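You operate a simulated robot arm through the tools that you are given. There is no shell and no other tool. Be economical: measure what you need, move in short steps, check, and stop when the job is done.

You run a simulated two-armed robot. Do the job below in one go: nothing can be reset, and whatever is moved stays where it is left.

JOB
Clamp foam block 56, rub its brown crust off and lay it in the carry tray.
Fine: it goes lengthwise in the spring clamp; use the black rubbing block and put it back. Set down upright: black rubbing block. What is to be rubbed or washed off counts as gone when no trace of it is left.

The check looks at the end state, three seconds after you hand in, the way a careful person would. Anything else that was tipped, shoved, dropped, spilled or broken makes it a failure.

ROBOT AND FRAMES
Two 7-joint arms with fingered hands on one trunk, on a base that drives. Base frame: it is fixed to the floor where the robot stands at the start and does not move with it; the origin is under the middle of the robot, x ahead of it, y to its left, z up. Readings come in m, degrees, newtons and seconds.
The left shoulder is at the start at [0.022, 0.214, 1.294], the right one opposite. With the tool pointing down near the work surface each hand reaches from about 0.1 to 0.56 m from the robot's upright axis, wherever it stands, measured 20 degrees to its own side. Places, roughly: black rubbing block (6x5x6 cm) [0.5, 0.4, 0.8]; carry tray [0.7, 0.1, 0.8]; spring clamp [0.6, 0.6, 0.8]; yellow push pad [0.6, 0.8, 0.9]. Payload 3.3 kg a hand.
The tool frame of a hand sits at the grasp point between the pads (the TCP): z along the fingers, y along the line on which they close. The tips reach 0.026 m beyond it. The gripper opens to 0.132 m. The gripper's body begins 0.073 m behind the TCP. The gripper is a hand of 2 fingers: y runs from the thumb to the fingers, the wrist lies at [0, 0, -0.224] in the tool frame, and closing takes about 1.5 s.
Orientation is that of the tool frame in the base frame, as [roll, pitch, yaw] about the fixed x, y, z axes, in that order (R = Rz(yaw) Ry(pitch) Rx(roll)). With the fingers straight down and closing along the base's y, the tool's x points along the base's -x, its y along +y and its z along -z.

CONTROLS
- The arms move only by the tool nudge_tool. It takes "left_motion", "right_motion" or both (then of equal length, played together; a hand with none holds still); each is a list that holds one entry, the list of rows, each a list of 6 numbers: the shift along the tool's x, y, z in units of 150 mm (1.0 is 150 mm), then the turn, a rotation vector about the tool's x, y, z in units of 45 degrees (1.0 is 45 degrees). In form: [[[tx, ty, tz, ax, ay, az], ...]]. A call has 1 to 8 rows; each row is the pose to reach, as a shift and turn from the pose commanded when the call began, along the tool's axes at that moment. "left_fingers" and "right_fingers" are, for a hand that has rows, the opening, from 0 (shut) to 1 (fully open), set as the call begins (left out, the last holds). A call with a number of a shift or a turn outside -1 to 1 is refused whole. Each row takes 0.2 s and may step no farther than 0.05 m and 8.6 degrees from the row before; otherwise, or with a gripper value out of range, the whole call is refused. A pose out of reach is approached as far as the arm can. The call stops where the force on the tool passes 90 N (or 10 N more than at its start, if that is more) or the arm is blocked; 0.2 s more then pass. Each finger travels about 0.153 m/s and halts on what it meets, pressing with about 32 N; the grip force reading is that of the motor and also rises with nothing between the fingers. The clock runs only during rows and for 0.2 s after the last one: add rows that repeat a pose to give the fingers time. The reply holds the time, the measured pose of the TCP, the force on the tool along the base axes, the opening and the grip force, in the units named above and with some noise, with the torque about the TCP (base axes, N m) and any sound that the robot's microphone picked up.
- Cameras (640 x 400 px; columns grow to the right, rows downward): "scene" is now at [0.0895, 0.0338, 1.4606]; the picture's right is [0.43, -0.90, 0.00], its down [-0.57, -0.27, -0.77] and it looks along [0.70, 0.33, -0.63] (base axes); focal length 262 px, centre (320, 200). "left" rides on the left gripper at [-0.066, -0.003, -0.099] in its tool frame; the picture's right is [0.04, -1.00, 0.00], its down [0.83, 0.03, -0.55] and it looks along [0.55, 0.02, 0.83] (tool axes); focal length 261 px, centre (320, 200). "right" rides on the right gripper at [0.065, -0.003, -0.099] in its tool frame; the picture's right is [0.04, 1.00, 0.00], its down [-0.83, 0.03, -0.55] and it looks along [-0.55, 0.02, 0.83] (tool axes); focal length 261 px, centre (320, 200). There is no depth. A picture from a camera that has moved, and an enlarged one, comes with that camera's place and axes in the base frame and with its lens.
- capture(camera): a new picture of that camera. It takes no simulated time.
- raise_lower(by): slides the trunk up (or, below 0, down) by that many m; the arms and the scene camera ride with it, the base frame stays. It gives what a move gives, with no picture.
- roll_base(legs): drives the robot by 1 to 6 legs, each [ahead, left, turn to the left] in m, m and degrees, along the robot's own axes; the way and the turn of a leg run together, so that a leg with both is an arc; at most 1.5 m and 180 degrees a leg. The arms and the cameras ride along, it lands a little off, and it stops where it bumps. It gives what a move gives.
- set_fingers(finger1, thumb_bend, hand): sets how far each is bent, from 0 (flat) to 1 (curled in); at 0.3 the hand is open as for a grip, at 0.7 the pads meet at the TCP. One left out holds its place. A second passes; each finger stops where it meets its share of the squeeze, and holds until it gets a number again. A gripper value or a shape takes the hand back. It gives what a move gives, with no picture; readings hold the bend of each and the force on the fingers (four entries, about 0 where the hand has none), thumb and palm.
- preshape(shape, hand): the hand has 2 fingers and takes this shape, open, in about a second: jaw (thumb against the fingers, like two jaws); tri (thumb and two fingers); tip (a fingertip pinch); poke (one finger out to press); point (the index stretched); flat (the hand flat); cup (the hand cupped); fist (a fist). The gripper value then closes the fingers along that shape, each until it touches; the sizes above hold for jaw. It gives what a move gives, with no picture.
- pan_tilt(pan, tilt): turns the head with the scene camera to pan (to the left, within 86 degrees either way) and tilt (down, from -29 to 69), counted from straight ahead of the robot. It gives what a move gives.
- close_up(camera, box): a new picture of the part [left, top, right, bottom] of that camera's present view, enlarged. It takes no simulated time.
- finish_job(): hands the job in; it is judged then, once.

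Go step by step. Nothing tells you exact positions but the pictures and the camera data: compare them with the known pose of the tool, close in by small moves and look again before you grip or let go. The budget is 120 turns and 100 pictures, counting those below and the enlarged ones. Unless the task says otherwise, let go and move clear before handing in, and close with one line.

The tools are called after "Call:" as name(argument=value, ...) on one line, values as JSON. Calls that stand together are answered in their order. nudge_tool: Moves the arms, as the interface text tells. Its arguments: {"type":"object","properties":{"left_motion":{"type":"array","items":{"type":"array","items":{"type":"array","items":{"type":"number"}}}},"left_fingers":{"type":"number"},"right_motion":{"type":"array","items":{"type":"array","items":{"type":"array","items":{"type":"number"}}}},"right_fingers":{"type":"number"}},"required":[]} The other tools are called the same way: raise_lower (by) slides the trunk up or down; preshape (shape, hand) gives the hand a shape; set_fingers (finger1, thumb_bend, hand) moves the fingers one by one; roll_base (legs) drives the base; pan_tilt (pan, tilt) turns the head that bears the scene camera; capture (camera) takes a picture; close_up (camera, box) takes an enlarged picture of a part of a camera's view; finish_job () hands the job in.

At the start:

```text
time: 0.0
left_ee_pos: [0.3948, 0.4044, 1.2786]
left_tcp_rot: [180.0, -0.1, 179.9]
left_force: [-0.6, 0.2, 0.2]
left_torque: [0.01, -0.04, -0.02]
left_gripper_width: 0.1321
left_grip_force: 0.1
left_shape: jaw
left_bend: [0.3, 0.3]
left_finger forces: [0.0, 0.1, 0.1, 0.0, 0.1, 0.1]
right_ee_pos: [0.3457, -0.0179, 1.1984]
right_tcp_rot: [-179.9, 0.0, 180.0]
right_force: [0.7, -0.5, -0.2]
right_torque: [-0.01, -0.03, -0.03]
right_gripper_width: 0.1318
right_grip_force: 0.0
right_shape: jaw
right_bend: [0.3, 0.3]
right_finger forces: [0.0, 0.0, 0.0, 0.0, 0.1, 0.0]
trunk travel left (down, up): [-0.575, 0.186]
robot x, y, heading: [0.0003, -0.0001, -0.0]
head pan, tilt: [25.4, 39.2]
```

scene: 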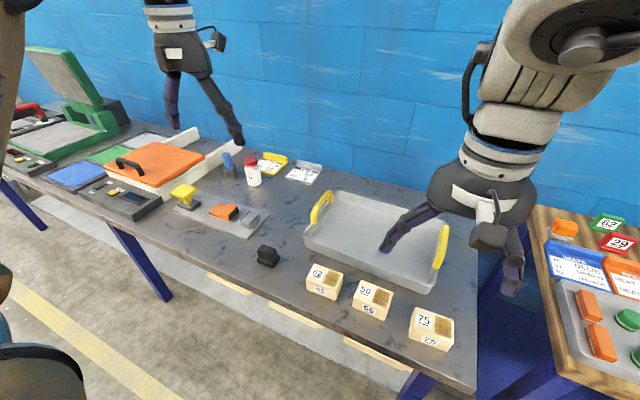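
right: 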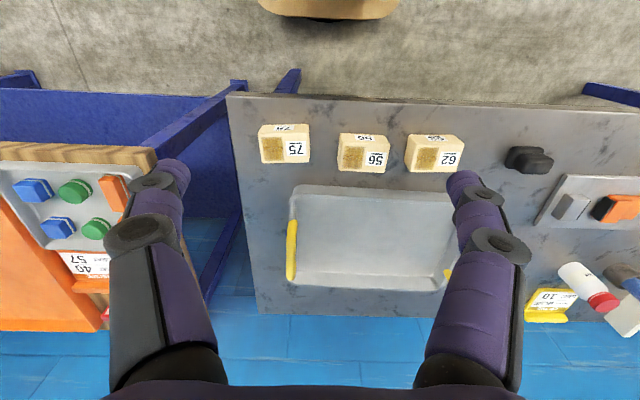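
left: 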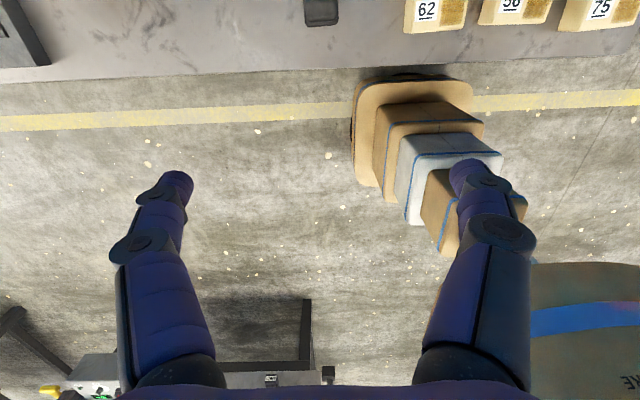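

I see three foam blocks (62, 56, 75), the tray, the clamp with an orange jaw and a yellow pad, and the black rubbing block. I'll take enlarged views to measure them.

Call:
close_up(camera="scene", box=[150, 140, 310, 240])

Call:
close_up(camera="scene", box=[290, 240, 470, 355])

```text
4.00 times, centred on (230, 190) of scene
camera zoom: at [0.0895, 0.0338, 1.4606], right [0.43, -0.9, 0.0], down [-0.57, -0.27, -0.77], along [0.7, 0.33, -0.63], focal length 1046 px, centre (680, 240)
```

zoom: 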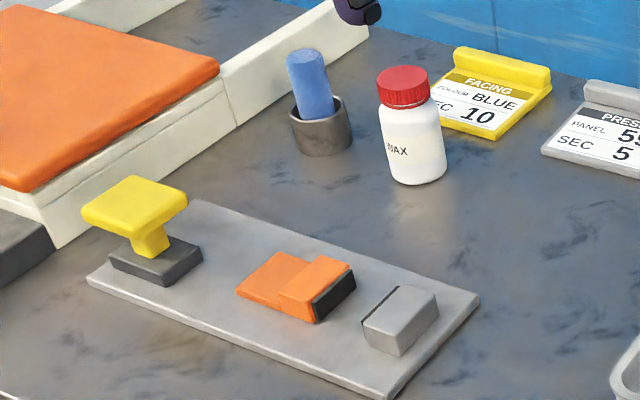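

```text
3.48 times, centred on (380, 298) of scene
camera zoom: at [0.0895, 0.0338, 1.4606], right [0.43, -0.9, 0.0], down [-0.57, -0.27, -0.77], along [0.7, 0.33, -0.63], focal length 910 px, centre (111, -139)
```

zoom: 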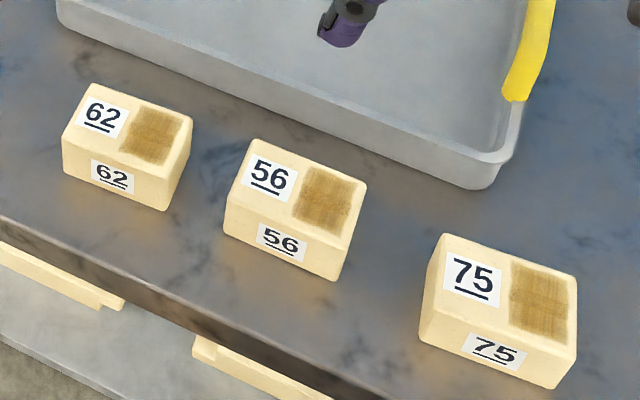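

The clamp has an orange moving jaw, a grey fixed jaw and a yellow push pad. Before driving I'll look at the floor around the robot and get a better view of the clamp.

Call:
pan_tilt(pan=45, tilt=60)

Call:
capture(camera="scene")

Call:
close_up(camera="right", box=[240, 100, 560, 300])

```text
time: 0.8
left_ee_pos: [0.3941, 0.4047, 1.2783]
left_tcp_rot: [179.9, 0.0, 180.0]
left_force: [0.0, -0.1, 1.0]
left_torque: [0.01, -0.01, 0.0]
left_gripper_width: 0.1318
left_grip_force: 0.0
left_shape: jaw
left_bend: [0.3, 0.3]
left_finger forces: [0.0, 0.0, 0.0, 0.0, 0.0, 0.0]
right_ee_pos: [0.346, -0.0173, 1.1984]
right_tcp_rot: [-180.0, 0.0, 180.0]
right_force: [0.0, -0.1, -0.7]
right_torque: [0.01, 0.01, 0.03]
right_gripper_width: 0.1318
right_grip_force: 0.1
right_shape: jaw
right_bend: [0.3, 0.3]
right_finger forces: [0.1, 0.0, 0.0, 0.0, 0.0, 0.0]
trunk travel left (down, up): [-0.575, 0.186]
robot x, y, heading: [-0.0026, -0.0005, -0.0]
head pan, tilt: [45.0, 60.0]
```

```text
94 pictures are left
camera scene: at [0.0595, 0.0442, 1.4328], right [0.71, -0.71, 0.0], down [-0.61, -0.61, -0.5], along [0.35, 0.35, -0.87], focal length 262 px, centre (320, 200)
```

scene: 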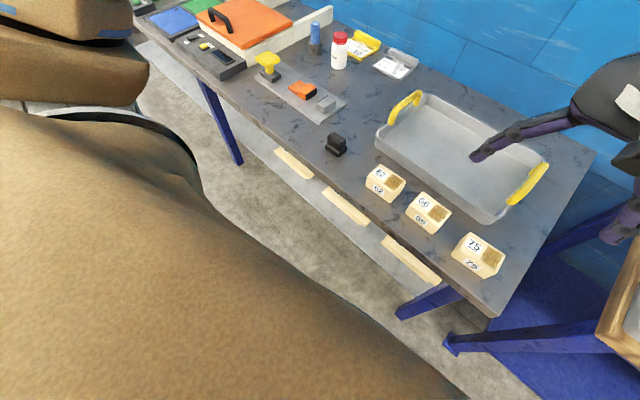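

```text
2.00 times, centred on (400, 200) of right
camera zoom: at [0.2794, -0.0196, 1.2978], right [-0.04, 1.0, 0.0], down [0.83, 0.03, 0.55], along [0.55, 0.02, -0.83], focal length 521 px, centre (160, 200)
```

zoom: 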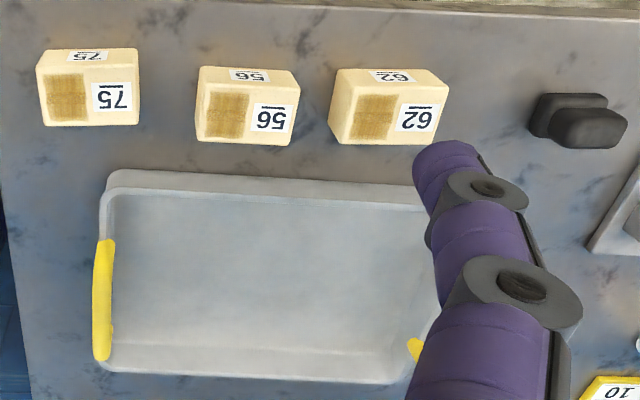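

Block 56 is at about (0.478, 0.067), top at 0.85, roughly 9 x 6 x 4 cm and lying along y. The clamp also runs along y, with the gap around y 0.55–0.615 and the pad at about (0.575, 0.815). The base front is at about x = 0.27 and the table edge at 0.39, so I'll drive slightly ahead and left to put the block in the right hand's range.

Call:
roll_base(legs=[[0.08, 0.2, 0]])

Call:
capture(camera="right")

```text
time: 2.5
left_ee_pos: [0.4702, 0.6152, 1.2783]
left_tcp_rot: [-179.9, -0.1, -179.7]
left_force: [-0.1, 0.9, 0.7]
left_torque: [-0.01, 0.01, -0.04]
left_gripper_width: 0.1319
left_grip_force: 0.2
left_shape: jaw
left_bend: [0.3, 0.3]
left_finger forces: [0.0, 0.0, 0.0, 0.0, 0.0, 0.0]
right_ee_pos: [0.4257, 0.191, 1.1974]
right_tcp_rot: [-179.9, 0.1, -179.6]
right_force: [0.3, -0.3, 1.5]
right_torque: [-0.05, -0.01, -0.03]
right_gripper_width: 0.1319
right_grip_force: 0.1
right_shape: jaw
right_bend: [0.3, 0.3]
right_finger forces: [0.1, 0.1, 0.0, 0.1, 0.0, 0.1]
trunk travel left (down, up): [-0.575, 0.186]
robot x, y, heading: [0.0851, 0.2031, 0.4]
head pan, tilt: [45.0, 60.0]
```

```text
92 pictures are left
camera right: at [0.3594, 0.1887, 1.2978], right [-0.05, 1.0, 0.0], down [0.83, 0.04, 0.55], along [0.55, 0.02, -0.83], focal length 261 px, centre (320, 200)
```

right: 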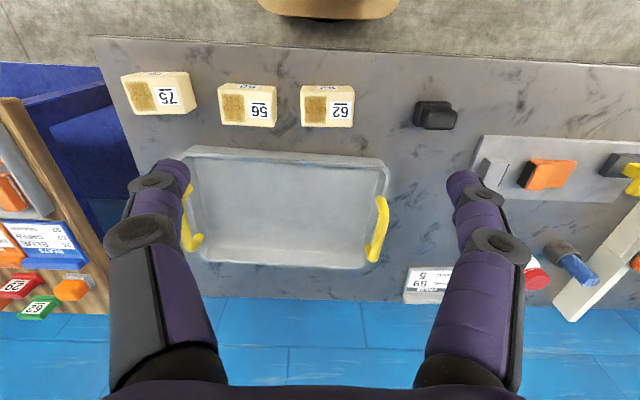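

The drive landed well. I'll bring the right hand over block 56, turn it so the fingers close along x, and come partway down.

Call:
nudge_tool(right_motion=[[[-0.06, -0.14, 0.16, 0, 0, -0.167], [-0.12, -0.28, 0.32, 0, 0, -0.333], [-0.18, -0.42, 0.48, 0, 0, -0.5], [-0.24, -0.56, 0.64, 0, 0, -0.667], [-0.3, -0.7, 0.8, 0, 0, -0.833], [-0.35, -0.827, 0.95, 0, 0, -1.0]]])

Call:
nudge_tool(right_motion=[[[0, 0, 0, 0, 0, -0.167], [0, 0, 0, 0, 0, -0.333], [0, 0, 0, 0, 0, -0.5], [0, 0, 0, 0, 0, -0.667], [0, 0, 0, 0, 0, -0.833], [0, 0, 0, 0, 0, -1.0], [0, 0, 0, 0, 0, -1.0]]])

Call:
capture(camera="right")

```text
time: 3.9
left_ee_pos: [0.4717, 0.6115, 1.2785]
left_tcp_rot: [180.0, -0.2, -179.6]
left_force: [-0.8, 0.2, 0.5]
left_torque: [0.03, 0.01, 0.01]
left_gripper_width: 0.1318
left_grip_force: 0.0
left_shape: jaw
left_bend: [0.3, 0.3]
left_finger forces: [0.0, 0.0, 0.0, 0.0, 0.0, 0.0]
right_ee_pos: [0.4755, 0.0649, 1.0526]
right_tcp_rot: [-180.0, -0.1, -134.5]
right_force: [-0.5, -0.2, 0.8]
right_torque: [-0.01, -0.02, -0.03]
right_gripper_width: 0.1318
right_grip_force: 0.1
right_shape: jaw
right_bend: [0.3, 0.3]
right_finger forces: [0.0, 0.0, 0.0, 0.1, 0.0, 0.0]
trunk travel left (down, up): [-0.575, 0.186]
robot x, y, heading: [0.0785, 0.2068, 0.3]
head pan, tilt: [45.0, 60.0]
```

```text
time: 5.5
left_ee_pos: [0.4707, 0.6142, 1.2782]
left_tcp_rot: [180.0, 0.0, -179.6]
left_force: [0.1, 0.9, 0.4]
left_torque: [0.02, 0.01, -0.03]
left_gripper_width: 0.132
left_grip_force: 0.1
left_shape: jaw
left_bend: [0.3, 0.3]
left_finger forces: [0.0, 0.0, 0.1, 0.0, 0.1, 0.0]
right_ee_pos: [0.4775, 0.066, 1.0558]
right_tcp_rot: [180.0, -0.1, -89.5]
right_force: [-0.1, -0.8, -0.9]
right_torque: [-0.01, 0.01, -0.03]
right_gripper_width: 0.1318
right_grip_force: 0.1
right_shape: jaw
right_bend: [0.3, 0.3]
right_finger forces: [0.0, 0.0, 0.0, 0.0, 0.0, 0.0]
trunk travel left (down, up): [-0.575, 0.186]
robot x, y, heading: [0.0847, 0.2087, 0.3]
head pan, tilt: [45.0, 60.0]
```

```text
91 pictures are left
camera right: at [0.48, 0.0009, 1.1551], right [-1.0, -0.05, 0.0], down [-0.04, 0.83, 0.55], along [-0.03, 0.55, -0.83], focal length 261 px, centre (320, 200)
```

right: 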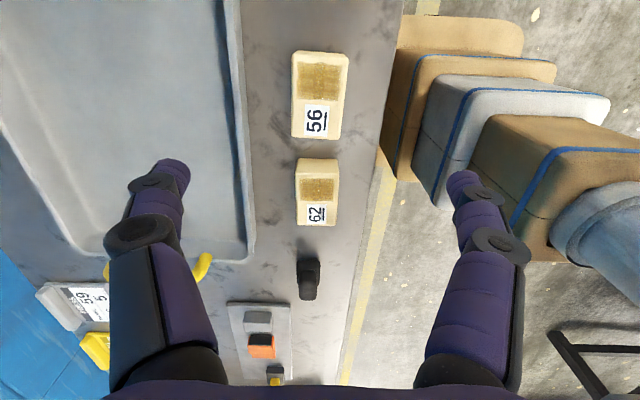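

Block 56 lies under the right hand at about (0.476, 0.073). I'm going down to z 0.906 and will look again before gripping.

Call:
nudge_tool(right_motion=[[[-0.012, 0.003, 0.25, 0, 0, 0], [-0.024, 0.006, 0.5, 0, 0, 0], [-0.036, 0.009, 0.75, 0, 0, 0], [-0.047, 0.013, 1.0, 0, 0, 0]]])

Call:
capture(camera="right")

```text
time: 6.5
left_ee_pos: [0.4711, 0.6125, 1.2778]
left_tcp_rot: [-180.0, -0.1, -179.7]
left_force: [-0.6, -0.2, 1.0]
left_torque: [0.02, -0.01, -0.02]
left_gripper_width: 0.132
left_grip_force: 0.0
left_shape: jaw
left_bend: [0.3, 0.3]
left_finger forces: [0.1, 0.0, 0.1, 0.0, 0.0, 0.0]
right_ee_pos: [0.4757, 0.0722, 0.9049]
right_tcp_rot: [-180.0, -0.2, -89.7]
right_force: [-0.2, -0.5, -0.4]
right_torque: [-0.01, -0.03, -0.01]
right_gripper_width: 0.1318
right_grip_force: 0.2
right_shape: jaw
right_bend: [0.3, 0.3]
right_finger forces: [0.0, 0.0, 0.0, 0.1, 0.0, 0.1]
trunk travel left (down, up): [-0.575, 0.186]
robot x, y, heading: [0.0823, 0.2053, 0.4]
head pan, tilt: [45.0, 60.0]
```

```text
90 pictures are left
camera right: at [0.4787, 0.0076, 1.0042], right [-1.0, -0.05, 0.0], down [-0.04, 0.83, 0.55], along [-0.03, 0.55, -0.83], focal length 261 px, centre (320, 200)
```

right: 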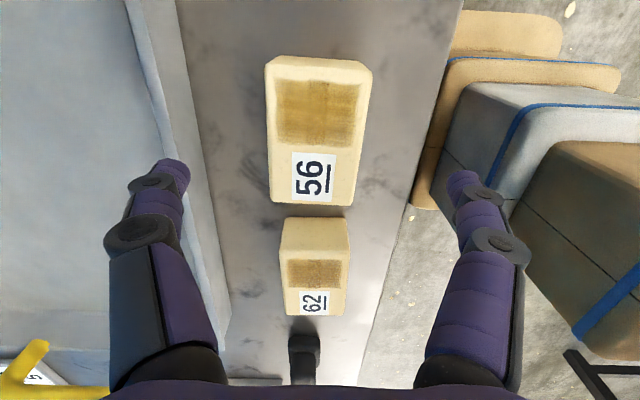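

The block is centred at about (0.478, 0.068) and aligned with y. I'm going down to z 0.842 and gripping.

Call:
nudge_tool(right_motion=[[[0.027, -0.013, 0.2, 0, 0, 0], [0.027, -0.013, 0.42, 0, 0, 0], [0.027, -0.013, 0.42, 0, 0, 0]]])

Call:
nudge_tool(right_motion=[[[0, 0, 0, 0, 0, 0], [0, 0, 0, 0, 0, 0], [0, 0, 0, 0, 0, 0], [0, 0, 0, 0, 0, 0], [0, 0, 0, 0, 0, 0], [0, 0, 0, 0, 0, 0]]], right_fingers=0.25)

Call:
capture(camera="right")

```text
time: 7.3
left_ee_pos: [0.4715, 0.6131, 1.2776]
left_tcp_rot: [-180.0, 0.0, -179.6]
left_force: [0.1, 0.3, -0.1]
left_torque: [-0.02, 0.01, 0.0]
left_gripper_width: 0.1318
left_grip_force: 0.1
left_shape: jaw
left_bend: [0.3, 0.3]
left_finger forces: [0.1, 0.0, 0.1, 0.0, 0.0, 0.0]
right_ee_pos: [0.4783, 0.0653, 0.8414]
right_tcp_rot: [-179.9, 0.0, -89.5]
right_force: [0.4, 0.8, -0.3]
right_torque: [0.02, 0.0, -0.01]
right_gripper_width: 0.1319
right_grip_force: 0.1
right_shape: jaw
right_bend: [0.3, 0.3]
right_finger forces: [0.1, 0.0, 0.1, 0.0, 0.0, 0.0]
trunk travel left (down, up): [-0.575, 0.186]
robot x, y, heading: [0.0834, 0.2053, 0.7]
head pan, tilt: [45.0, 60.0]
```

```text
time: 8.7
left_ee_pos: [0.4713, 0.6125, 1.278]
left_tcp_rot: [-180.0, 0.0, -179.6]
left_force: [-0.3, 1.2, 1.1]
left_torque: [-0.02, -0.01, 0.0]
left_gripper_width: 0.1318
left_grip_force: 0.1
left_shape: jaw
left_bend: [0.3, 0.3]
left_finger forces: [0.0, 0.1, 0.0, 0.1, 0.1, 0.1]
right_ee_pos: [0.4779, 0.066, 0.8426]
right_tcp_rot: [180.0, -0.1, -89.7]
right_force: [0.0, 0.4, 0.4]
right_torque: [-0.01, -0.01, 0.02]
right_gripper_width: 0.0528
right_grip_force: 31.9
right_shape: jaw
right_bend: [0.73, 0.7]
right_finger forces: [29.2, 0.0, 0.0, 0.1, 29.2, 0.0]
trunk travel left (down, up): [-0.575, 0.186]
robot x, y, heading: [0.0806, 0.2029, 0.4]
head pan, tilt: [45.0, 60.0]
```

```text
89 pictures are left
camera right: at [0.4808, 0.0004, 0.9419], right [-1.0, -0.05, 0.0], down [-0.04, 0.83, 0.55], along [-0.03, 0.55, -0.83], focal length 261 px, centre (320, 200)
```

right: 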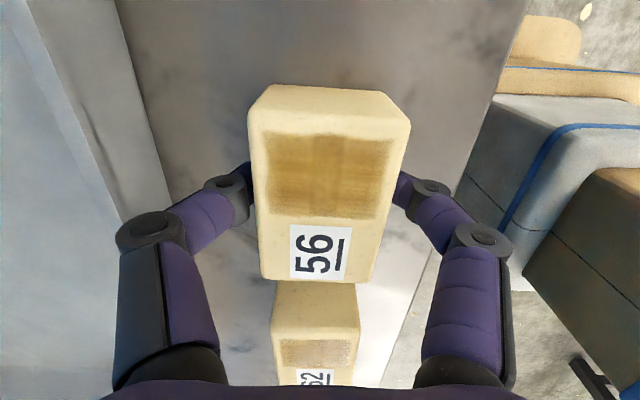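

Block 56 is gripped at 53 mm with about 32 N. I'm lifting it straight up.

Call:
nudge_tool(right_motion=[[[0, 0, -0.15, 0, 0, 0], [0, 0, -0.4, 0, 0, 0], [0, 0, -0.7, 0, 0, 0], [0, 0, -1.0, 0, 0, 0], [0, 0, -1.0, 0, 0, 0]]])

Call:
capture(camera="right")

```text
time: 9.9
left_ee_pos: [0.4706, 0.6136, 1.2793]
left_tcp_rot: [179.9, -0.1, -179.6]
left_force: [-0.3, 0.3, -0.6]
left_torque: [0.0, -0.03, 0.01]
left_gripper_width: 0.1317
left_grip_force: 0.1
left_shape: jaw
left_bend: [0.3, 0.3]
left_finger forces: [0.0, 0.0, 0.0, 0.1, 0.0, 0.0]
right_ee_pos: [0.4788, 0.0674, 0.9935]
right_tcp_rot: [180.0, -0.1, -89.6]
right_force: [-0.1, 0.2, -0.8]
right_torque: [0.0, 0.01, 0.0]
right_gripper_width: 0.0524
right_grip_force: 31.6
right_shape: jaw
right_bend: [0.73, 0.7]
right_finger forces: [29.2, 0.0, 0.0, 0.0, 29.1, 0.0]
trunk travel left (down, up): [-0.575, 0.186]
robot x, y, heading: [0.0787, 0.2023, 0.2]
head pan, tilt: [45.0, 60.0]
```

```text
88 pictures are left
camera right: at [0.4824, 0.0024, 1.0932], right [-1.0, -0.05, 0.0], down [-0.04, 0.83, 0.55], along [-0.03, 0.55, -0.83], focal length 261 px, centre (320, 200)
```

right: 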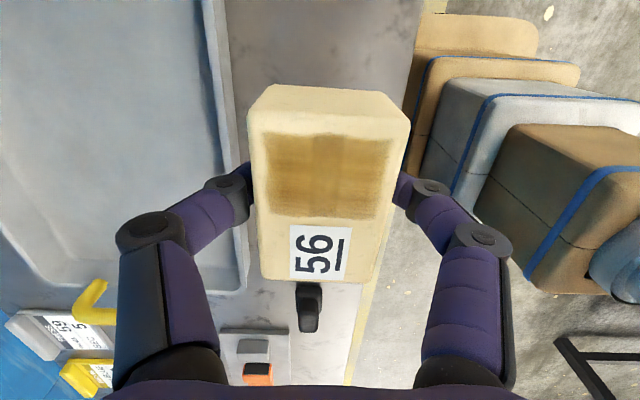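

The block is held level. Driving 0.5 m left puts both the clamp and the pad in reach.

Call:
roll_base(legs=[[0.005, 0.5, -0.3]])

Call:
pan_tilt(pan=0, tilt=58)

Call:
capture(camera="scene")

Call:
capture(camera="right")

Call:
capture(camera="left")

```text
time: 12.8
left_ee_pos: [0.4822, 1.0932, 1.2788]
left_tcp_rot: [-179.9, -0.1, 179.5]
left_force: [0.1, 0.2, -0.1]
left_torque: [-0.02, 0.0, 0.0]
left_gripper_width: 0.1319
left_grip_force: 0.1
left_shape: jaw
left_bend: [0.3, 0.3]
left_finger forces: [0.1, 0.0, 0.0, 0.0, 0.0, 0.0]
right_ee_pos: [0.483, 0.548, 0.9929]
right_tcp_rot: [-180.0, 0.0, -90.5]
right_force: [0.3, 0.3, -0.7]
right_torque: [-0.05, -0.04, -0.01]
right_gripper_width: 0.0525
right_grip_force: 32.3
right_shape: jaw
right_bend: [0.73, 0.7]
right_finger forces: [29.2, 0.0, 0.0, 0.0, 29.2, 0.0]
trunk travel left (down, up): [-0.575, 0.186]
robot x, y, heading: [0.0856, 0.6932, -0.4]
head pan, tilt: [45.0, 60.0]
```

```text
time: 13.9
left_ee_pos: [0.4816, 1.0934, 1.2788]
left_tcp_rot: [-180.0, -0.1, 179.4]
left_force: [1.1, 0.2, 0.0]
left_torque: [0.0, -0.04, 0.0]
left_gripper_width: 0.1317
left_grip_force: 0.0
left_shape: jaw
left_bend: [0.3, 0.3]
left_finger forces: [0.0, 0.0, 0.1, 0.1, 0.1, 0.0]
right_ee_pos: [0.4828, 0.5481, 0.9939]
right_tcp_rot: [180.0, -0.2, -90.4]
right_force: [-0.1, 0.6, -0.1]
right_torque: [0.0, 0.02, -0.01]
right_gripper_width: 0.0525
right_grip_force: 31.9
right_shape: jaw
right_bend: [0.73, 0.7]
right_finger forces: [29.2, 0.0, 0.0, 0.0, 29.2, 0.0]
trunk travel left (down, up): [-0.575, 0.186]
robot x, y, heading: [0.0864, 0.6883, -0.7]
head pan, tilt: [0.0, 58.0]
```

```text
87 pictures are left
camera scene: at [0.1662, 0.6877, 1.4351], right [-0.01, -1.0, 0.0], down [-0.85, 0.01, -0.53], along [0.53, 0.0, -0.85], focal length 262 px, centre (320, 200)
```

scene: 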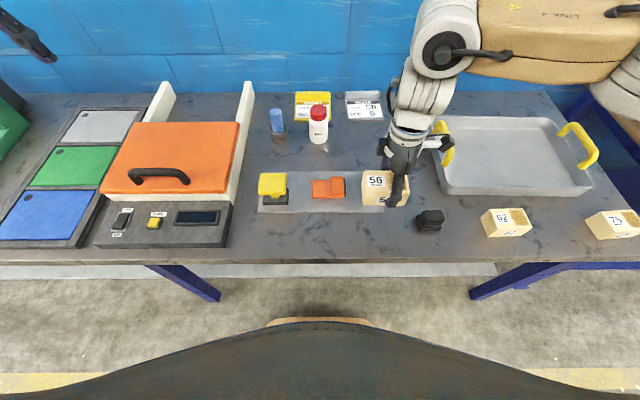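

```text
86 pictures are left
camera right: at [0.4846, 0.4823, 1.093], right [-1.0, -0.03, 0.0], down [-0.03, 0.83, 0.55], along [-0.02, 0.55, -0.83], focal length 261 px, centre (320, 200)
```

right: 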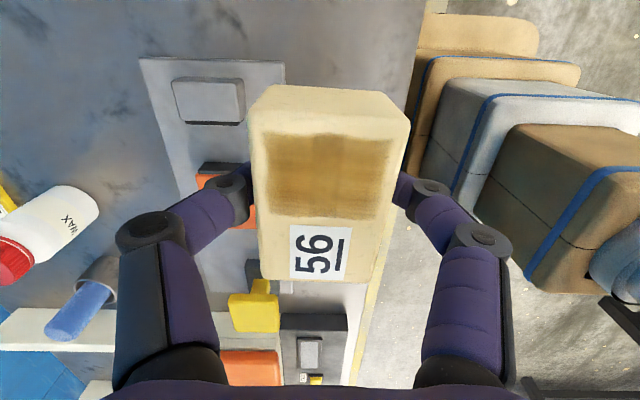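

```text
85 pictures are left
camera left: at [0.5479, 1.0889, 1.3772], right [-0.05, -1.0, 0.0], down [-0.83, 0.04, 0.55], along [-0.55, 0.03, -0.83], focal length 261 px, centre (320, 200)
```

left: 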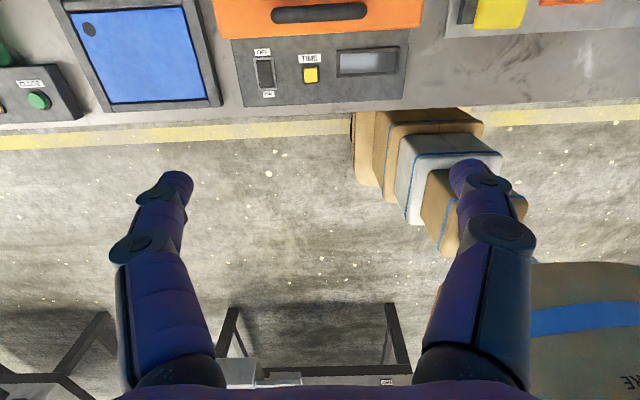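

The block hangs beside the clamp. I'm taking an enlarged scene view of the clamp to measure the jaws and pad.

Call:
close_up(camera="scene", box=[230, 150, 390, 250])

Call:
close_up(camera="right", box=[120, 40, 360, 340])

```text
4.00 times, centred on (310, 200) of scene
camera zoom: at [0.1662, 0.6877, 1.4351], right [-0.01, -1.0, 0.0], down [-0.85, 0.01, -0.53], along [0.53, 0.0, -0.85], focal length 1046 px, centre (360, 200)
```

zoom: 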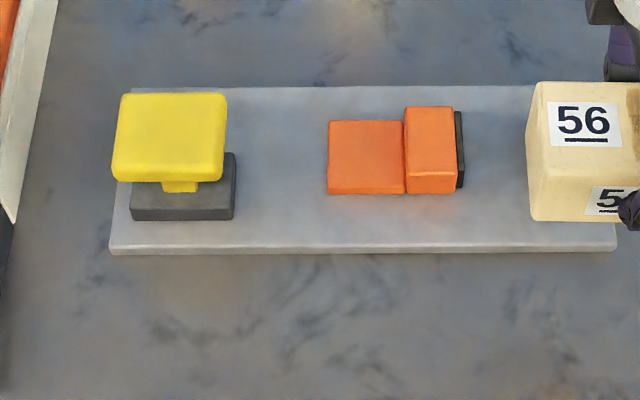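

```text
1.33 times, centred on (240, 190) of right
camera zoom: at [0.4846, 0.4823, 1.093], right [-1.0, -0.03, 0.0], down [-0.03, 0.83, 0.55], along [-0.02, 0.55, -0.83], focal length 348 px, centre (427, 213)
```

zoom: 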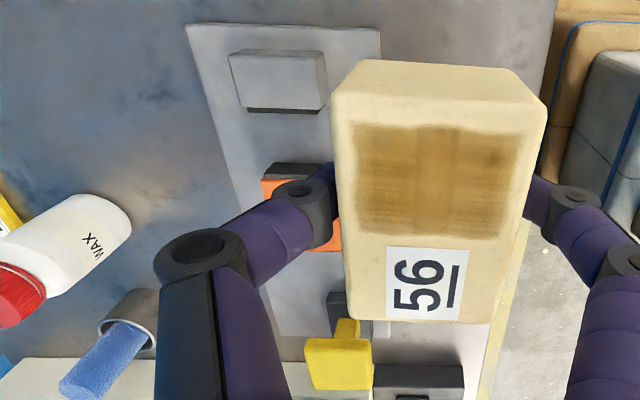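

The clamp centre line is at x ≈ 0.582. The grey jaw face is at y ≈ 0.561 and the orange pad at about 0.61, with around 6 cm of travel behind it. The push pad top is at about (0.563, 0.81, 0.885). I'll bring the closed left hand over the pad.

Call:
nudge_tool(left_motion=[[[-0.108, -0.2, 0.133, 0, 0, 0], [-0.216, -0.4, 0.267, 0, 0, 0], [-0.324, -0.6, 0.4, 0, 0, 0], [-0.432, -0.8, 0.533, 0, 0, 0], [-0.54, -1.0, 0.667, 0, 0, 0]]], left_fingers=0)

Call:
nudge_tool(left_motion=[[[0, -0.22, 0.2, 0, 0, 0], [0, -0.44, 0.4, 0, 0, 0], [0, -0.66, 0.6, 0, 0, 0], [0, -0.89, 0.8, 0, 0, 0], [0, -0.89, 1.0, 0, 0, 0]]])

Call:
close_up(camera="scene", box=[200, 100, 440, 250])

Call:
capture(camera="left")

```text
time: 15.1
left_ee_pos: [0.5631, 0.9396, 1.179]
left_tcp_rot: [-179.9, 0.0, 179.6]
left_force: [0.8, -0.2, -0.6]
left_torque: [0.03, 0.01, 0.0]
left_gripper_width: 0.0002
left_grip_force: 32.2
left_shape: jaw
left_bend: [0.62, 0.7]
left_finger forces: [0.0, 0.1, 0.0, 0.0, 0.0, 0.0]
right_ee_pos: [0.4838, 0.5468, 0.9929]
right_tcp_rot: [179.9, 0.0, -90.6]
right_force: [-0.7, -0.4, -0.8]
right_torque: [0.01, -0.01, -0.01]
right_gripper_width: 0.0528
right_grip_force: 32.2
right_shape: jaw
right_bend: [0.73, 0.7]
right_finger forces: [29.2, 0.0, 0.0, 0.0, 29.2, 0.1]
trunk travel left (down, up): [-0.575, 0.186]
robot x, y, heading: [0.0846, 0.6917, -0.5]
head pan, tilt: [0.0, 58.0]
```

```text
time: 16.3
left_ee_pos: [0.5656, 0.8914, 1.1166]
left_tcp_rot: [-177.8, -0.7, -177.6]
left_force: [-0.3, 0.2, -0.2]
left_torque: [-0.01, -0.04, -0.01]
left_gripper_width: 0.0
left_grip_force: 31.6
left_shape: jaw
left_bend: [0.62, 0.7]
left_finger forces: [0.1, 0.0, 0.0, 0.1, 0.1, 0.0]
left hand out of reach, approached as far as the arm can: row 3, 4, 5
right_ee_pos: [0.4831, 0.548, 0.9935]
right_tcp_rot: [-180.0, -0.1, -90.5]
right_force: [-0.7, -0.1, -1.2]
right_torque: [0.01, 0.01, 0.0]
right_gripper_width: 0.0527
right_grip_force: 32.1
right_shape: jaw
right_bend: [0.73, 0.7]
right_finger forces: [29.2, 0.0, 0.1, 0.0, 29.2, 0.0]
trunk travel left (down, up): [-0.575, 0.186]
robot x, y, heading: [0.0849, 0.6898, -0.5]
head pan, tilt: [0.0, 58.0]
```

```text
2.67 times, centred on (320, 175) of scene
camera zoom: at [0.1658, 0.6873, 1.4351], right [-0.01, -1.0, 0.0], down [-0.85, 0.01, -0.53], along [0.53, 0.0, -0.85], focal length 697 px, centre (320, 267)
```

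zoom: 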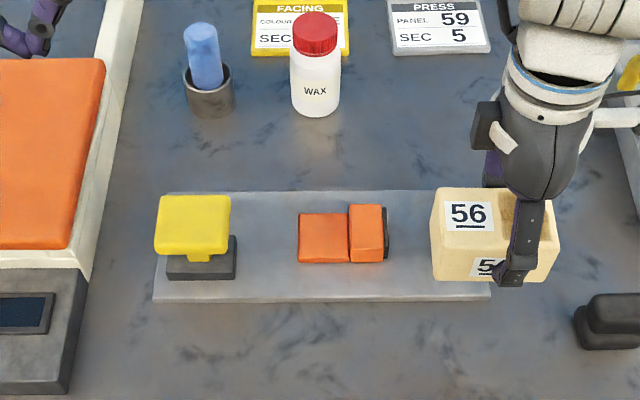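

```text
81 pictures are left
camera left: at [0.6317, 0.895, 1.2158], right [0.0, -1.0, 0.04], down [-0.83, 0.02, 0.56], along [-0.56, -0.03, -0.83], focal length 261 px, centre (320, 200)
```

left: 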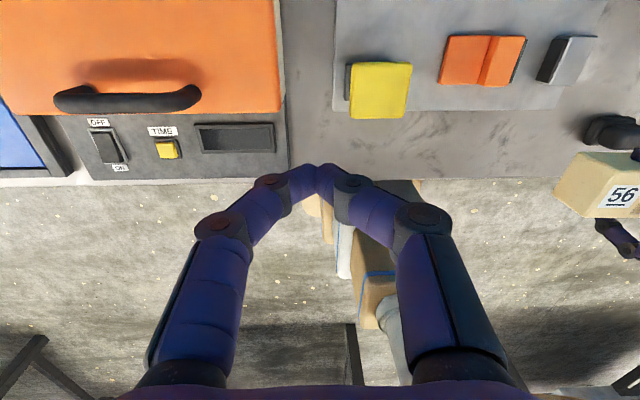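

The left arm couldn't reach that far inward at this height. I'll pull it back in x to see where the commanded pose is and find a reachable path.

Call:
nudge_tool(left_motion=[[[0.2, 0, 0, 0, 0, 0], [0.4, 0, 0, 0, 0, 0], [0.6, 0, 0, 0, 0, 0], [0.8, 0, 0, 0, 0, 0], [0.8, 0, 0, 0, 0, 0]]])

```text
time: 17.5
left_ee_pos: [0.4993, 0.9534, 1.1351]
left_tcp_rot: [-177.0, 0.0, -178.7]
left_force: [-1.3, -0.2, -1.3]
left_torque: [0.07, -0.07, 0.03]
left_gripper_width: 0.0001
left_grip_force: 31.8
left_shape: jaw
left_bend: [0.62, 0.7]
left_finger forces: [0.0, 0.0, 0.0, 0.0, 0.0, 0.1]
left hand out of reach, approached as far as the arm can: row 1, 2, 3, 4, 5
right_ee_pos: [0.482, 0.5483, 0.995]
right_tcp_rot: [-179.9, 0.0, -90.5]
right_force: [0.3, 0.1, 0.4]
right_torque: [0.0, -0.02, 0.01]
right_gripper_width: 0.0527
right_grip_force: 32.3
right_shape: jaw
right_bend: [0.73, 0.7]
right_finger forces: [29.4, 0.1, 0.2, 0.0, 29.4, 0.0]
trunk travel left (down, up): [-0.575, 0.186]
robot x, y, heading: [0.0881, 0.6916, -0.4]
head pan, tilt: [0.0, 58.0]
```

The limit looks like a joint posture near here rather than distance. I'll raise the left hand to recover and see what it tracks.

Call:
nudge_tool(left_motion=[[[0, 0, -0.25, 0, 0, 0], [0, 0, -0.5, 0, 0, 0], [0, 0, -0.75, 0, 0, 0], [0, 0, -1.0, 0, 0, 0], [0, 0, -1.0, 0, 0, 0], [0, 0, -1.0, 0, 0, 0]]])

Call:
pan_tilt(pan=35, tilt=30)

Call:
capture(camera="scene")

```text
time: 18.9
left_ee_pos: [0.497, 0.9459, 1.2865]
left_tcp_rot: [180.0, 0.0, 179.5]
left_force: [-0.3, 0.7, 0.1]
left_torque: [-0.04, 0.01, 0.0]
left_gripper_width: 0.0
left_grip_force: 31.6
left_shape: jaw
left_bend: [0.62, 0.7]
left_finger forces: [0.0, 0.1, 0.0, 0.1, 0.1, 0.0]
right_ee_pos: [0.4836, 0.5473, 0.9939]
right_tcp_rot: [-180.0, -0.1, -90.6]
right_force: [0.1, 0.1, -0.2]
right_torque: [0.01, -0.01, -0.01]
right_gripper_width: 0.0527
right_grip_force: 31.7
right_shape: jaw
right_bend: [0.73, 0.7]
right_finger forces: [29.3, 0.0, 0.0, 0.2, 29.3, 0.1]
trunk travel left (down, up): [-0.575, 0.186]
robot x, y, heading: [0.0848, 0.6916, -0.7]
head pan, tilt: [0.0, 58.0]
```

```text
time: 19.9
left_ee_pos: [0.4973, 0.9457, 1.2849]
left_tcp_rot: [-179.9, -0.2, 179.5]
left_force: [-0.8, -0.3, 0.5]
left_torque: [0.0, 0.0, -0.01]
left_gripper_width: 0.0
left_grip_force: 32.3
left_shape: jaw
left_bend: [0.62, 0.7]
left_finger forces: [0.1, 0.0, 0.0, 0.0, 0.0, 0.0]
right_ee_pos: [0.4824, 0.548, 0.9934]
right_tcp_rot: [-180.0, 0.0, -90.5]
right_force: [0.5, 1.0, -0.4]
right_torque: [0.0, 0.0, 0.03]
right_gripper_width: 0.0524
right_grip_force: 32.6
right_shape: jaw
right_bend: [0.73, 0.7]
right_finger forces: [29.3, 0.0, 0.0, 0.0, 29.4, 0.1]
trunk travel left (down, up): [-0.575, 0.186]
robot x, y, heading: [0.0822, 0.691, -0.3]
head pan, tilt: [35.0, 30.0]
```

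```text
80 pictures are left
camera scene: at [0.1719, 0.7394, 1.4747], right [0.57, -0.82, 0.0], down [-0.41, -0.28, -0.87], along [0.71, 0.49, -0.5], focal length 262 px, centre (320, 200)
```

scene: 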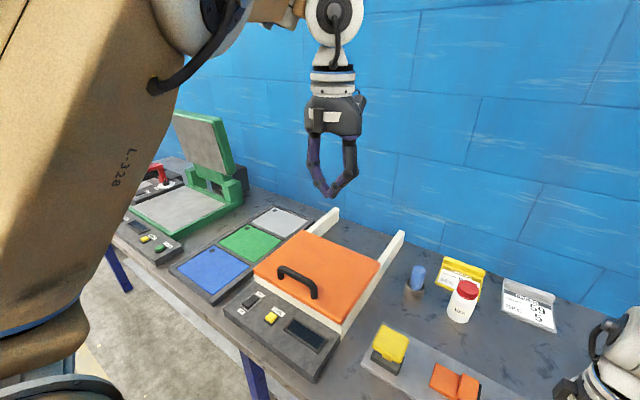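

The left wrist seems to start in a twisted posture (its camera is on the far side), and it drifted toward larger yaw. I'll turn the left hand +90° in yaw, the same as the right hand, which also keeps it narrow beside the right hand.

Call:
nudge_tool(left_motion=[[[0, 0, 0, 0, 0, -0.167], [0, 0, 0, 0, 0, -0.333], [0, 0, 0, 0, 0, -0.5], [0, 0, 0, 0, 0, -0.667], [0, 0, 0, 0, 0, -0.833], [0, 0, 0, 0, 0, -1.0]]])

Call:
nudge_tool(left_motion=[[[0, 0, 0, 0, 0, -0.167], [0, 0, 0, 0, 0, -0.333], [0, 0, 0, 0, 0, -0.5], [0, 0, 0, 0, 0, -0.667], [0, 0, 0, 0, 0, -0.833], [0, 0, 0, 0, 0, -1.0], [0, 0, 0, 0, 0, -1.0]]])

```text
time: 21.3
left_ee_pos: [0.4977, 0.9444, 1.2862]
left_tcp_rot: [180.0, 0.0, -135.4]
left_force: [-1.0, 0.5, 0.4]
left_torque: [0.0, 0.02, -0.03]
left_gripper_width: 0.0
left_grip_force: 31.7
left_shape: jaw
left_bend: [0.62, 0.7]
left_finger forces: [0.0, 0.0, 0.1, 0.1, 0.0, 0.0]
right_ee_pos: [0.4817, 0.5464, 0.9939]
right_tcp_rot: [-179.9, -0.1, -90.5]
right_force: [0.1, -0.3, -0.6]
right_torque: [0.04, -0.01, -0.01]
right_gripper_width: 0.0527
right_grip_force: 32.3
right_shape: jaw
right_bend: [0.73, 0.7]
right_finger forces: [29.3, 0.1, 0.0, 0.1, 29.3, 0.0]
trunk travel left (down, up): [-0.575, 0.186]
robot x, y, heading: [0.0857, 0.6894, -0.3]
head pan, tilt: [35.0, 30.0]
```

```text
time: 22.9
left_ee_pos: [0.4976, 0.9431, 1.2852]
left_tcp_rot: [179.8, 0.0, -90.3]
left_force: [-0.5, 0.3, -0.6]
left_torque: [-0.02, -0.01, -0.03]
left_gripper_width: 0.0
left_grip_force: 32.1
left_shape: jaw
left_bend: [0.62, 0.7]
left_finger forces: [0.0, 0.0, 0.0, 0.1, 0.1, 0.0]
right_ee_pos: [0.4828, 0.5471, 0.9935]
right_tcp_rot: [-180.0, 0.0, -90.4]
right_force: [-0.5, 0.7, -0.7]
right_torque: [-0.04, 0.01, 0.0]
right_gripper_width: 0.0524
right_grip_force: 32.1
right_shape: jaw
right_bend: [0.73, 0.7]
right_finger forces: [29.3, 0.0, 0.0, 0.0, 29.3, 0.1]
trunk travel left (down, up): [-0.575, 0.186]
robot x, y, heading: [0.0863, 0.6927, -0.4]
head pan, tilt: [35.0, 30.0]
```

The turn worked. Now I'm moving inward and down toward the pad.

Call:
nudge_tool(left_motion=[[[0.177, -0.087, 0.2, 0, 0, 0], [0.355, -0.173, 0.4, 0, 0, 0], [0.532, -0.26, 0.6, 0, 0, 0], [0.71, -0.347, 0.8, 0, 0, 0], [0.887, -0.433, 1.0, 0, 0, 0]]])

Call:
nudge_tool(left_motion=[[[0, 0, 0.25, 0, 0, 0], [0, 0, 0.5, 0, 0, 0], [0, 0, 0.75, 0, 0, 0], [0, 0, 1.0, 0, 0, 0]]])

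Call:
pan_tilt(pan=0, tilt=58)

Call:
close_up(camera="scene", box=[200, 100, 440, 250])

Call:
capture(camera="left")

```text
time: 24.1
left_ee_pos: [0.5719, 0.8457, 1.1657]
left_tcp_rot: [-179.8, -1.8, -87.5]
left_force: [0.9, -1.1, 0.0]
left_torque: [-0.01, 0.05, -0.01]
left_gripper_width: 0.0
left_grip_force: 32.2
left_shape: jaw
left_bend: [0.62, 0.7]
left_finger forces: [0.0, 0.1, 0.0, 0.0, 0.1, 0.0]
left hand out of reach, approached as far as the arm can: row 4, 5
right_ee_pos: [0.4846, 0.5476, 0.9918]
right_tcp_rot: [179.8, 0.0, -90.5]
right_force: [0.4, -0.6, -1.2]
right_torque: [-0.01, 0.06, 0.01]
right_gripper_width: 0.0527
right_grip_force: 31.5
right_shape: jaw
right_bend: [0.73, 0.7]
right_finger forces: [29.2, 0.0, 0.1, 0.1, 29.3, 0.1]
trunk travel left (down, up): [-0.575, 0.186]
robot x, y, heading: [0.0875, 0.6907, -0.3]
head pan, tilt: [35.0, 30.0]
```

```text
time: 25.1
left_ee_pos: [0.5666, 0.8455, 1.1625]
left_tcp_rot: [179.7, -1.4, -87.6]
left_force: [-0.2, 1.0, 0.1]
left_torque: [-0.02, -0.01, 0.0]
left_gripper_width: 0.0002
left_grip_force: 32.4
left_shape: jaw
left_bend: [0.62, 0.7]
left_finger forces: [0.0, 0.0, 0.1, 0.0, 0.0, 0.1]
left hand out of reach, approached as far as the arm can: row 1, 2, 3, 4
right_ee_pos: [0.483, 0.5466, 0.9941]
right_tcp_rot: [180.0, 0.0, -90.5]
right_force: [-0.3, 0.9, -1.5]
right_torque: [0.0, 0.01, -0.01]
right_gripper_width: 0.0525
right_grip_force: 31.9
right_shape: jaw
right_bend: [0.73, 0.7]
right_finger forces: [29.2, 0.1, 0.0, 0.1, 29.4, 0.1]
trunk travel left (down, up): [-0.575, 0.186]
robot x, y, heading: [0.083, 0.689, -0.6]
head pan, tilt: [35.0, 30.0]
```

```text
time: 26.1
left_ee_pos: [0.5669, 0.8457, 1.163]
left_tcp_rot: [179.9, -1.5, -87.6]
left_force: [-0.9, 0.3, -0.3]
left_torque: [-0.02, -0.02, -0.01]
left_gripper_width: 0.0
left_grip_force: 31.5
left_shape: jaw
left_bend: [0.62, 0.7]
left_finger forces: [0.1, 0.1, 0.0, 0.0, 0.0, 0.0]
right_ee_pos: [0.4843, 0.5483, 0.9932]
right_tcp_rot: [-180.0, 0.0, -90.5]
right_force: [0.1, 0.0, -0.2]
right_torque: [-0.01, 0.0, -0.01]
right_gripper_width: 0.0527
right_grip_force: 31.3
right_shape: jaw
right_bend: [0.73, 0.7]
right_finger forces: [29.4, 0.1, 0.0, 0.0, 29.3, 0.0]
trunk travel left (down, up): [-0.575, 0.186]
robot x, y, heading: [0.0851, 0.6922, -0.5]
head pan, tilt: [0.0, 58.0]
```

```text
2.67 times, centred on (320, 175) of scene
camera zoom: at [0.1663, 0.6877, 1.4351], right [-0.01, -1.0, 0.0], down [-0.85, 0.01, -0.53], along [0.53, 0.0, -0.85], focal length 697 px, centre (320, 267)
```

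zoom: 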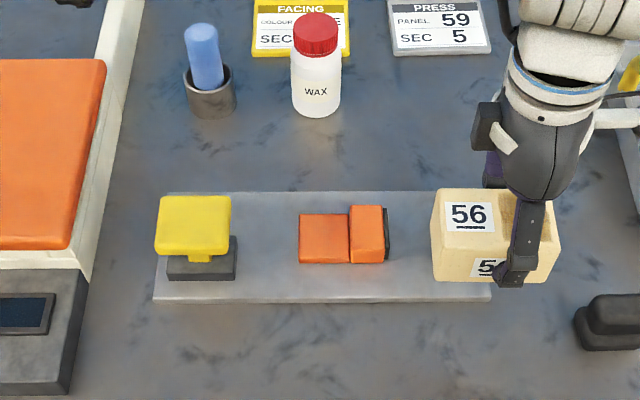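

```text
78 pictures are left
camera left: at [0.567, 0.9126, 1.2595], right [1.0, 0.0, 0.0], down [0.0, -0.82, 0.58], along [0.0, -0.58, -0.82], focal length 261 px, centre (320, 200)
```

left: 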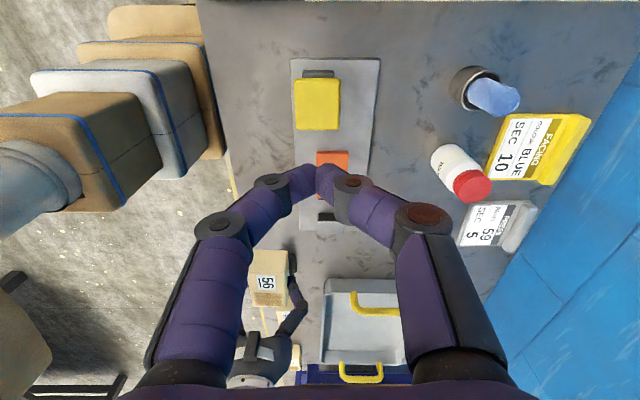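

Descent is blocked at y 0.85. I'll try going down farther out, over the low press but still well above it, and then moving inward.

Call:
nudge_tool(left_motion=[[[-0.25, 0.05, -0.05, 0, 0, 0], [-0.5, 0.1, -0.1, 0, 0, 0], [-0.75, 0.15, -0.2, 0, 0, 0], [-1.0, 0.2, -0.2, 0, 0, 0]]])

Call:
nudge_tool(left_motion=[[[0, 0, 0.25, 0, 0, 0], [0, 0, 0.5, 0, 0, 0], [0, 0, 0.75, 0, 0, 0], [0, 0, 1.0, 0, 0, 0], [0, 0, 1.0, 0, 0, 0]]])

```text
time: 27.1
left_ee_pos: [0.5325, 0.9793, 1.1905]
left_tcp_rot: [180.0, 0.0, -90.9]
left_force: [-0.1, 0.0, 0.8]
left_torque: [-0.01, 0.01, -0.01]
left_gripper_width: 0.0
left_grip_force: 31.1
left_shape: jaw
left_bend: [0.62, 0.7]
left_finger forces: [0.0, 0.1, 0.0, 0.1, 0.0, 0.0]
right_ee_pos: [0.4828, 0.547, 0.9934]
right_tcp_rot: [180.0, -0.1, -90.6]
right_force: [0.1, 0.7, 0.4]
right_torque: [-0.05, 0.01, -0.01]
right_gripper_width: 0.0528
right_grip_force: 32.3
right_shape: jaw
right_bend: [0.73, 0.7]
right_finger forces: [29.4, 0.0, 0.1, 0.0, 29.2, 0.0]
trunk travel left (down, up): [-0.575, 0.186]
robot x, y, heading: [0.0809, 0.6922, -0.4]
head pan, tilt: [0.0, 58.0]
```

```text
time: 28.4
left_ee_pos: [0.5328, 0.9889, 1.0429]
left_tcp_rot: [-179.8, -0.9, -88.9]
left_force: [-0.1, 1.1, 0.4]
left_torque: [-0.01, 0.01, 0.03]
left_gripper_width: 0.0003
left_grip_force: 31.6
left_shape: jaw
left_bend: [0.62, 0.7]
left_finger forces: [0.0, 0.1, 0.0, 0.0, 0.0, 0.0]
right_ee_pos: [0.4824, 0.5473, 0.9935]
right_tcp_rot: [180.0, 0.1, -90.5]
right_force: [-0.6, 0.5, -0.7]
right_torque: [-0.02, -0.02, -0.02]
right_gripper_width: 0.0526
right_grip_force: 32.1
right_shape: jaw
right_bend: [0.73, 0.7]
right_finger forces: [29.4, 0.1, 0.0, 0.0, 29.3, 0.0]
trunk travel left (down, up): [-0.575, 0.186]
robot x, y, heading: [0.0851, 0.6953, -0.6]
head pan, tilt: [0.0, 58.0]
```

It tracks better farther out but keeps drifting outward as it goes lower. A lower trunk should put the pad at a more comfortable relative height, so I'll raise both hands and lower the trunk by the same amount.

Call:
nudge_tool(left_motion=[[[0, 0.05, -0.25, 0, 0, 0], [0, 0.1, -0.5, 0, 0, 0], [0, 0.1, -0.75, 0, 0, 0], [0, 0.1, -1.0, 0, 0, 0], [0, 0.1, -1.0, 0, 0, 0]]], right_motion=[[[0, 0, -0.25, 0, 0, 0], [0, 0, -0.5, 0, 0, 0], [0, 0, -0.75, 0, 0, 0], [0, 0, -1.0, 0, 0, 0], [0, 0, -1.0, 0, 0, 0]]])

Call:
raise_lower(by=-0.15)

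Call:
nudge_tool(left_motion=[[[0.2, -0.05, 0, 0, 0, 0], [0.4, -0.1, 0, 0, 0, 0], [0.6, -0.15, 0, 0, 0, 0], [0.8, -0.2, 0, 0, 0, 0], [1.0, -0.25, 0, 0, 0, 0]]])

```text
time: 29.6
left_ee_pos: [0.5196, 0.9839, 1.19]
left_tcp_rot: [179.7, -0.8, -89.7]
left_force: [0.0, 0.3, -0.3]
left_torque: [-0.02, 0.01, 0.01]
left_gripper_width: 0.0003
left_grip_force: 32.0
left_shape: jaw
left_bend: [0.62, 0.7]
left_finger forces: [0.1, 0.0, 0.0, 0.0, 0.0, 0.1]
right_ee_pos: [0.4857, 0.5458, 1.144]
right_tcp_rot: [180.0, 0.1, -90.5]
right_force: [0.2, 0.5, -0.1]
right_torque: [-0.03, 0.01, 0.02]
right_gripper_width: 0.0524
right_grip_force: 31.4
right_shape: jaw
right_bend: [0.73, 0.7]
right_finger forces: [29.2, 0.0, 0.1, 0.0, 29.3, 0.1]
trunk travel left (down, up): [-0.575, 0.186]
robot x, y, heading: [0.0836, 0.6895, -0.4]
head pan, tilt: [0.0, 58.0]
```

```text
time: 31.3
left_ee_pos: [0.5157, 0.9929, 1.0414]
left_tcp_rot: [179.9, -1.8, -88.4]
left_force: [0.6, -0.5, 0.4]
left_torque: [0.02, 0.01, 0.01]
left_gripper_width: 0.0002
left_grip_force: 32.5
left_shape: jaw
left_bend: [0.62, 0.7]
left_finger forces: [0.1, 0.1, 0.0, 0.1, 0.0, 0.0]
right_ee_pos: [0.4838, 0.548, 0.9939]
right_tcp_rot: [-180.0, 0.0, -90.5]
right_force: [1.1, -0.4, 0.7]
right_torque: [0.03, 0.0, 0.0]
right_gripper_width: 0.0527
right_grip_force: 32.0
right_shape: jaw
right_bend: [0.73, 0.7]
right_finger forces: [29.2, 0.0, 0.1, 0.0, 29.3, 0.1]
trunk travel left (down, up): [-0.425, 0.336]
robot x, y, heading: [0.0857, 0.6938, -0.7]
head pan, tilt: [0.0, 58.0]
```

```text
time: 32.5
left_ee_pos: [0.5595, 0.8598, 1.0578]
left_tcp_rot: [-178.9, -2.9, -87.9]
left_force: [0.0, 0.3, 0.0]
left_torque: [0.01, 0.04, -0.01]
left_gripper_width: 0.0004
left_grip_force: 32.2
left_shape: jaw
left_bend: [0.62, 0.7]
left_finger forces: [0.1, 0.0, 0.1, 0.0, 0.0, 0.0]
left hand out of reach, approached as far as the arm can: row 4, 5
right_ee_pos: [0.4831, 0.5461, 0.9942]
right_tcp_rot: [179.9, 0.0, -90.5]
right_force: [0.4, -0.6, -1.1]
right_torque: [0.01, 0.03, -0.02]
right_gripper_width: 0.0527
right_grip_force: 31.9
right_shape: jaw
right_bend: [0.73, 0.7]
right_finger forces: [29.1, 0.0, 0.0, 0.0, 29.2, 0.0]
trunk travel left (down, up): [-0.425, 0.336]
robot x, y, heading: [0.0858, 0.6899, -0.6]
head pan, tilt: [0.0, 58.0]
```

There's still an inward limit. I'll look at the left arm's posture to understand it.

Call:
pan_tilt(pan=45, tilt=10)

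Call:
capture(camera="scene")

Call:
capture(camera="right")

```text
time: 33.7
left_ee_pos: [0.5573, 0.8633, 1.0523]
left_tcp_rot: [-179.5, -2.7, -87.6]
left_force: [-0.8, 0.2, 0.1]
left_torque: [0.0, 0.02, 0.0]
left_gripper_width: 0.0
left_grip_force: 32.3
left_shape: jaw
left_bend: [0.62, 0.7]
left_finger forces: [0.1, 0.1, 0.0, 0.0, 0.0, 0.0]
right_ee_pos: [0.4828, 0.5476, 0.9938]
right_tcp_rot: [-180.0, 0.1, -90.4]
right_force: [-0.3, 0.8, 0.4]
right_torque: [-0.01, -0.01, -0.01]
right_gripper_width: 0.0524
right_grip_force: 31.8
right_shape: jaw
right_bend: [0.73, 0.7]
right_finger forces: [29.3, 0.1, 0.0, 0.0, 29.3, 0.0]
trunk travel left (down, up): [-0.425, 0.336]
robot x, y, heading: [0.0847, 0.6908, -0.4]
head pan, tilt: [45.0, 10.0]
```

```text
77 pictures are left
camera scene: at [0.1746, 0.7532, 1.3566], right [0.7, -0.71, 0.0], down [-0.12, -0.12, -0.98], along [0.7, 0.69, -0.17], focal length 262 px, centre (320, 200)
```

scene: 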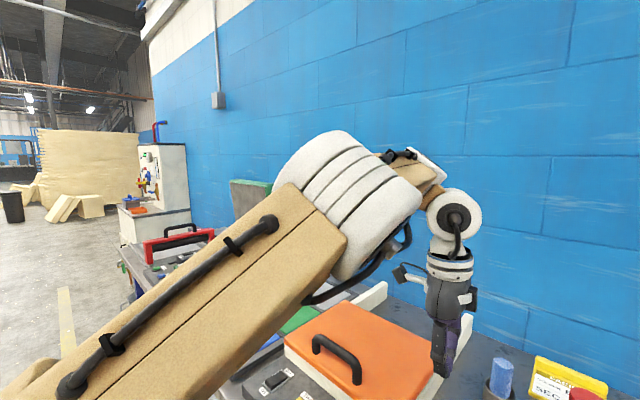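

```text
76 pictures are left
camera right: at [0.4847, 0.4824, 1.093], right [-1.0, -0.03, 0.0], down [-0.03, 0.83, 0.55], along [-0.02, 0.55, -0.83], focal length 261 px, centre (320, 200)
```

right: 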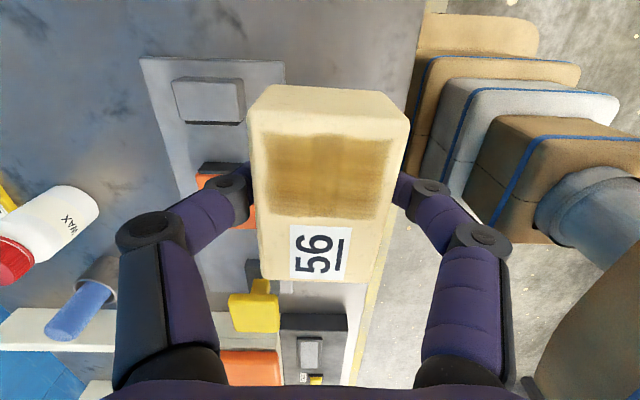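

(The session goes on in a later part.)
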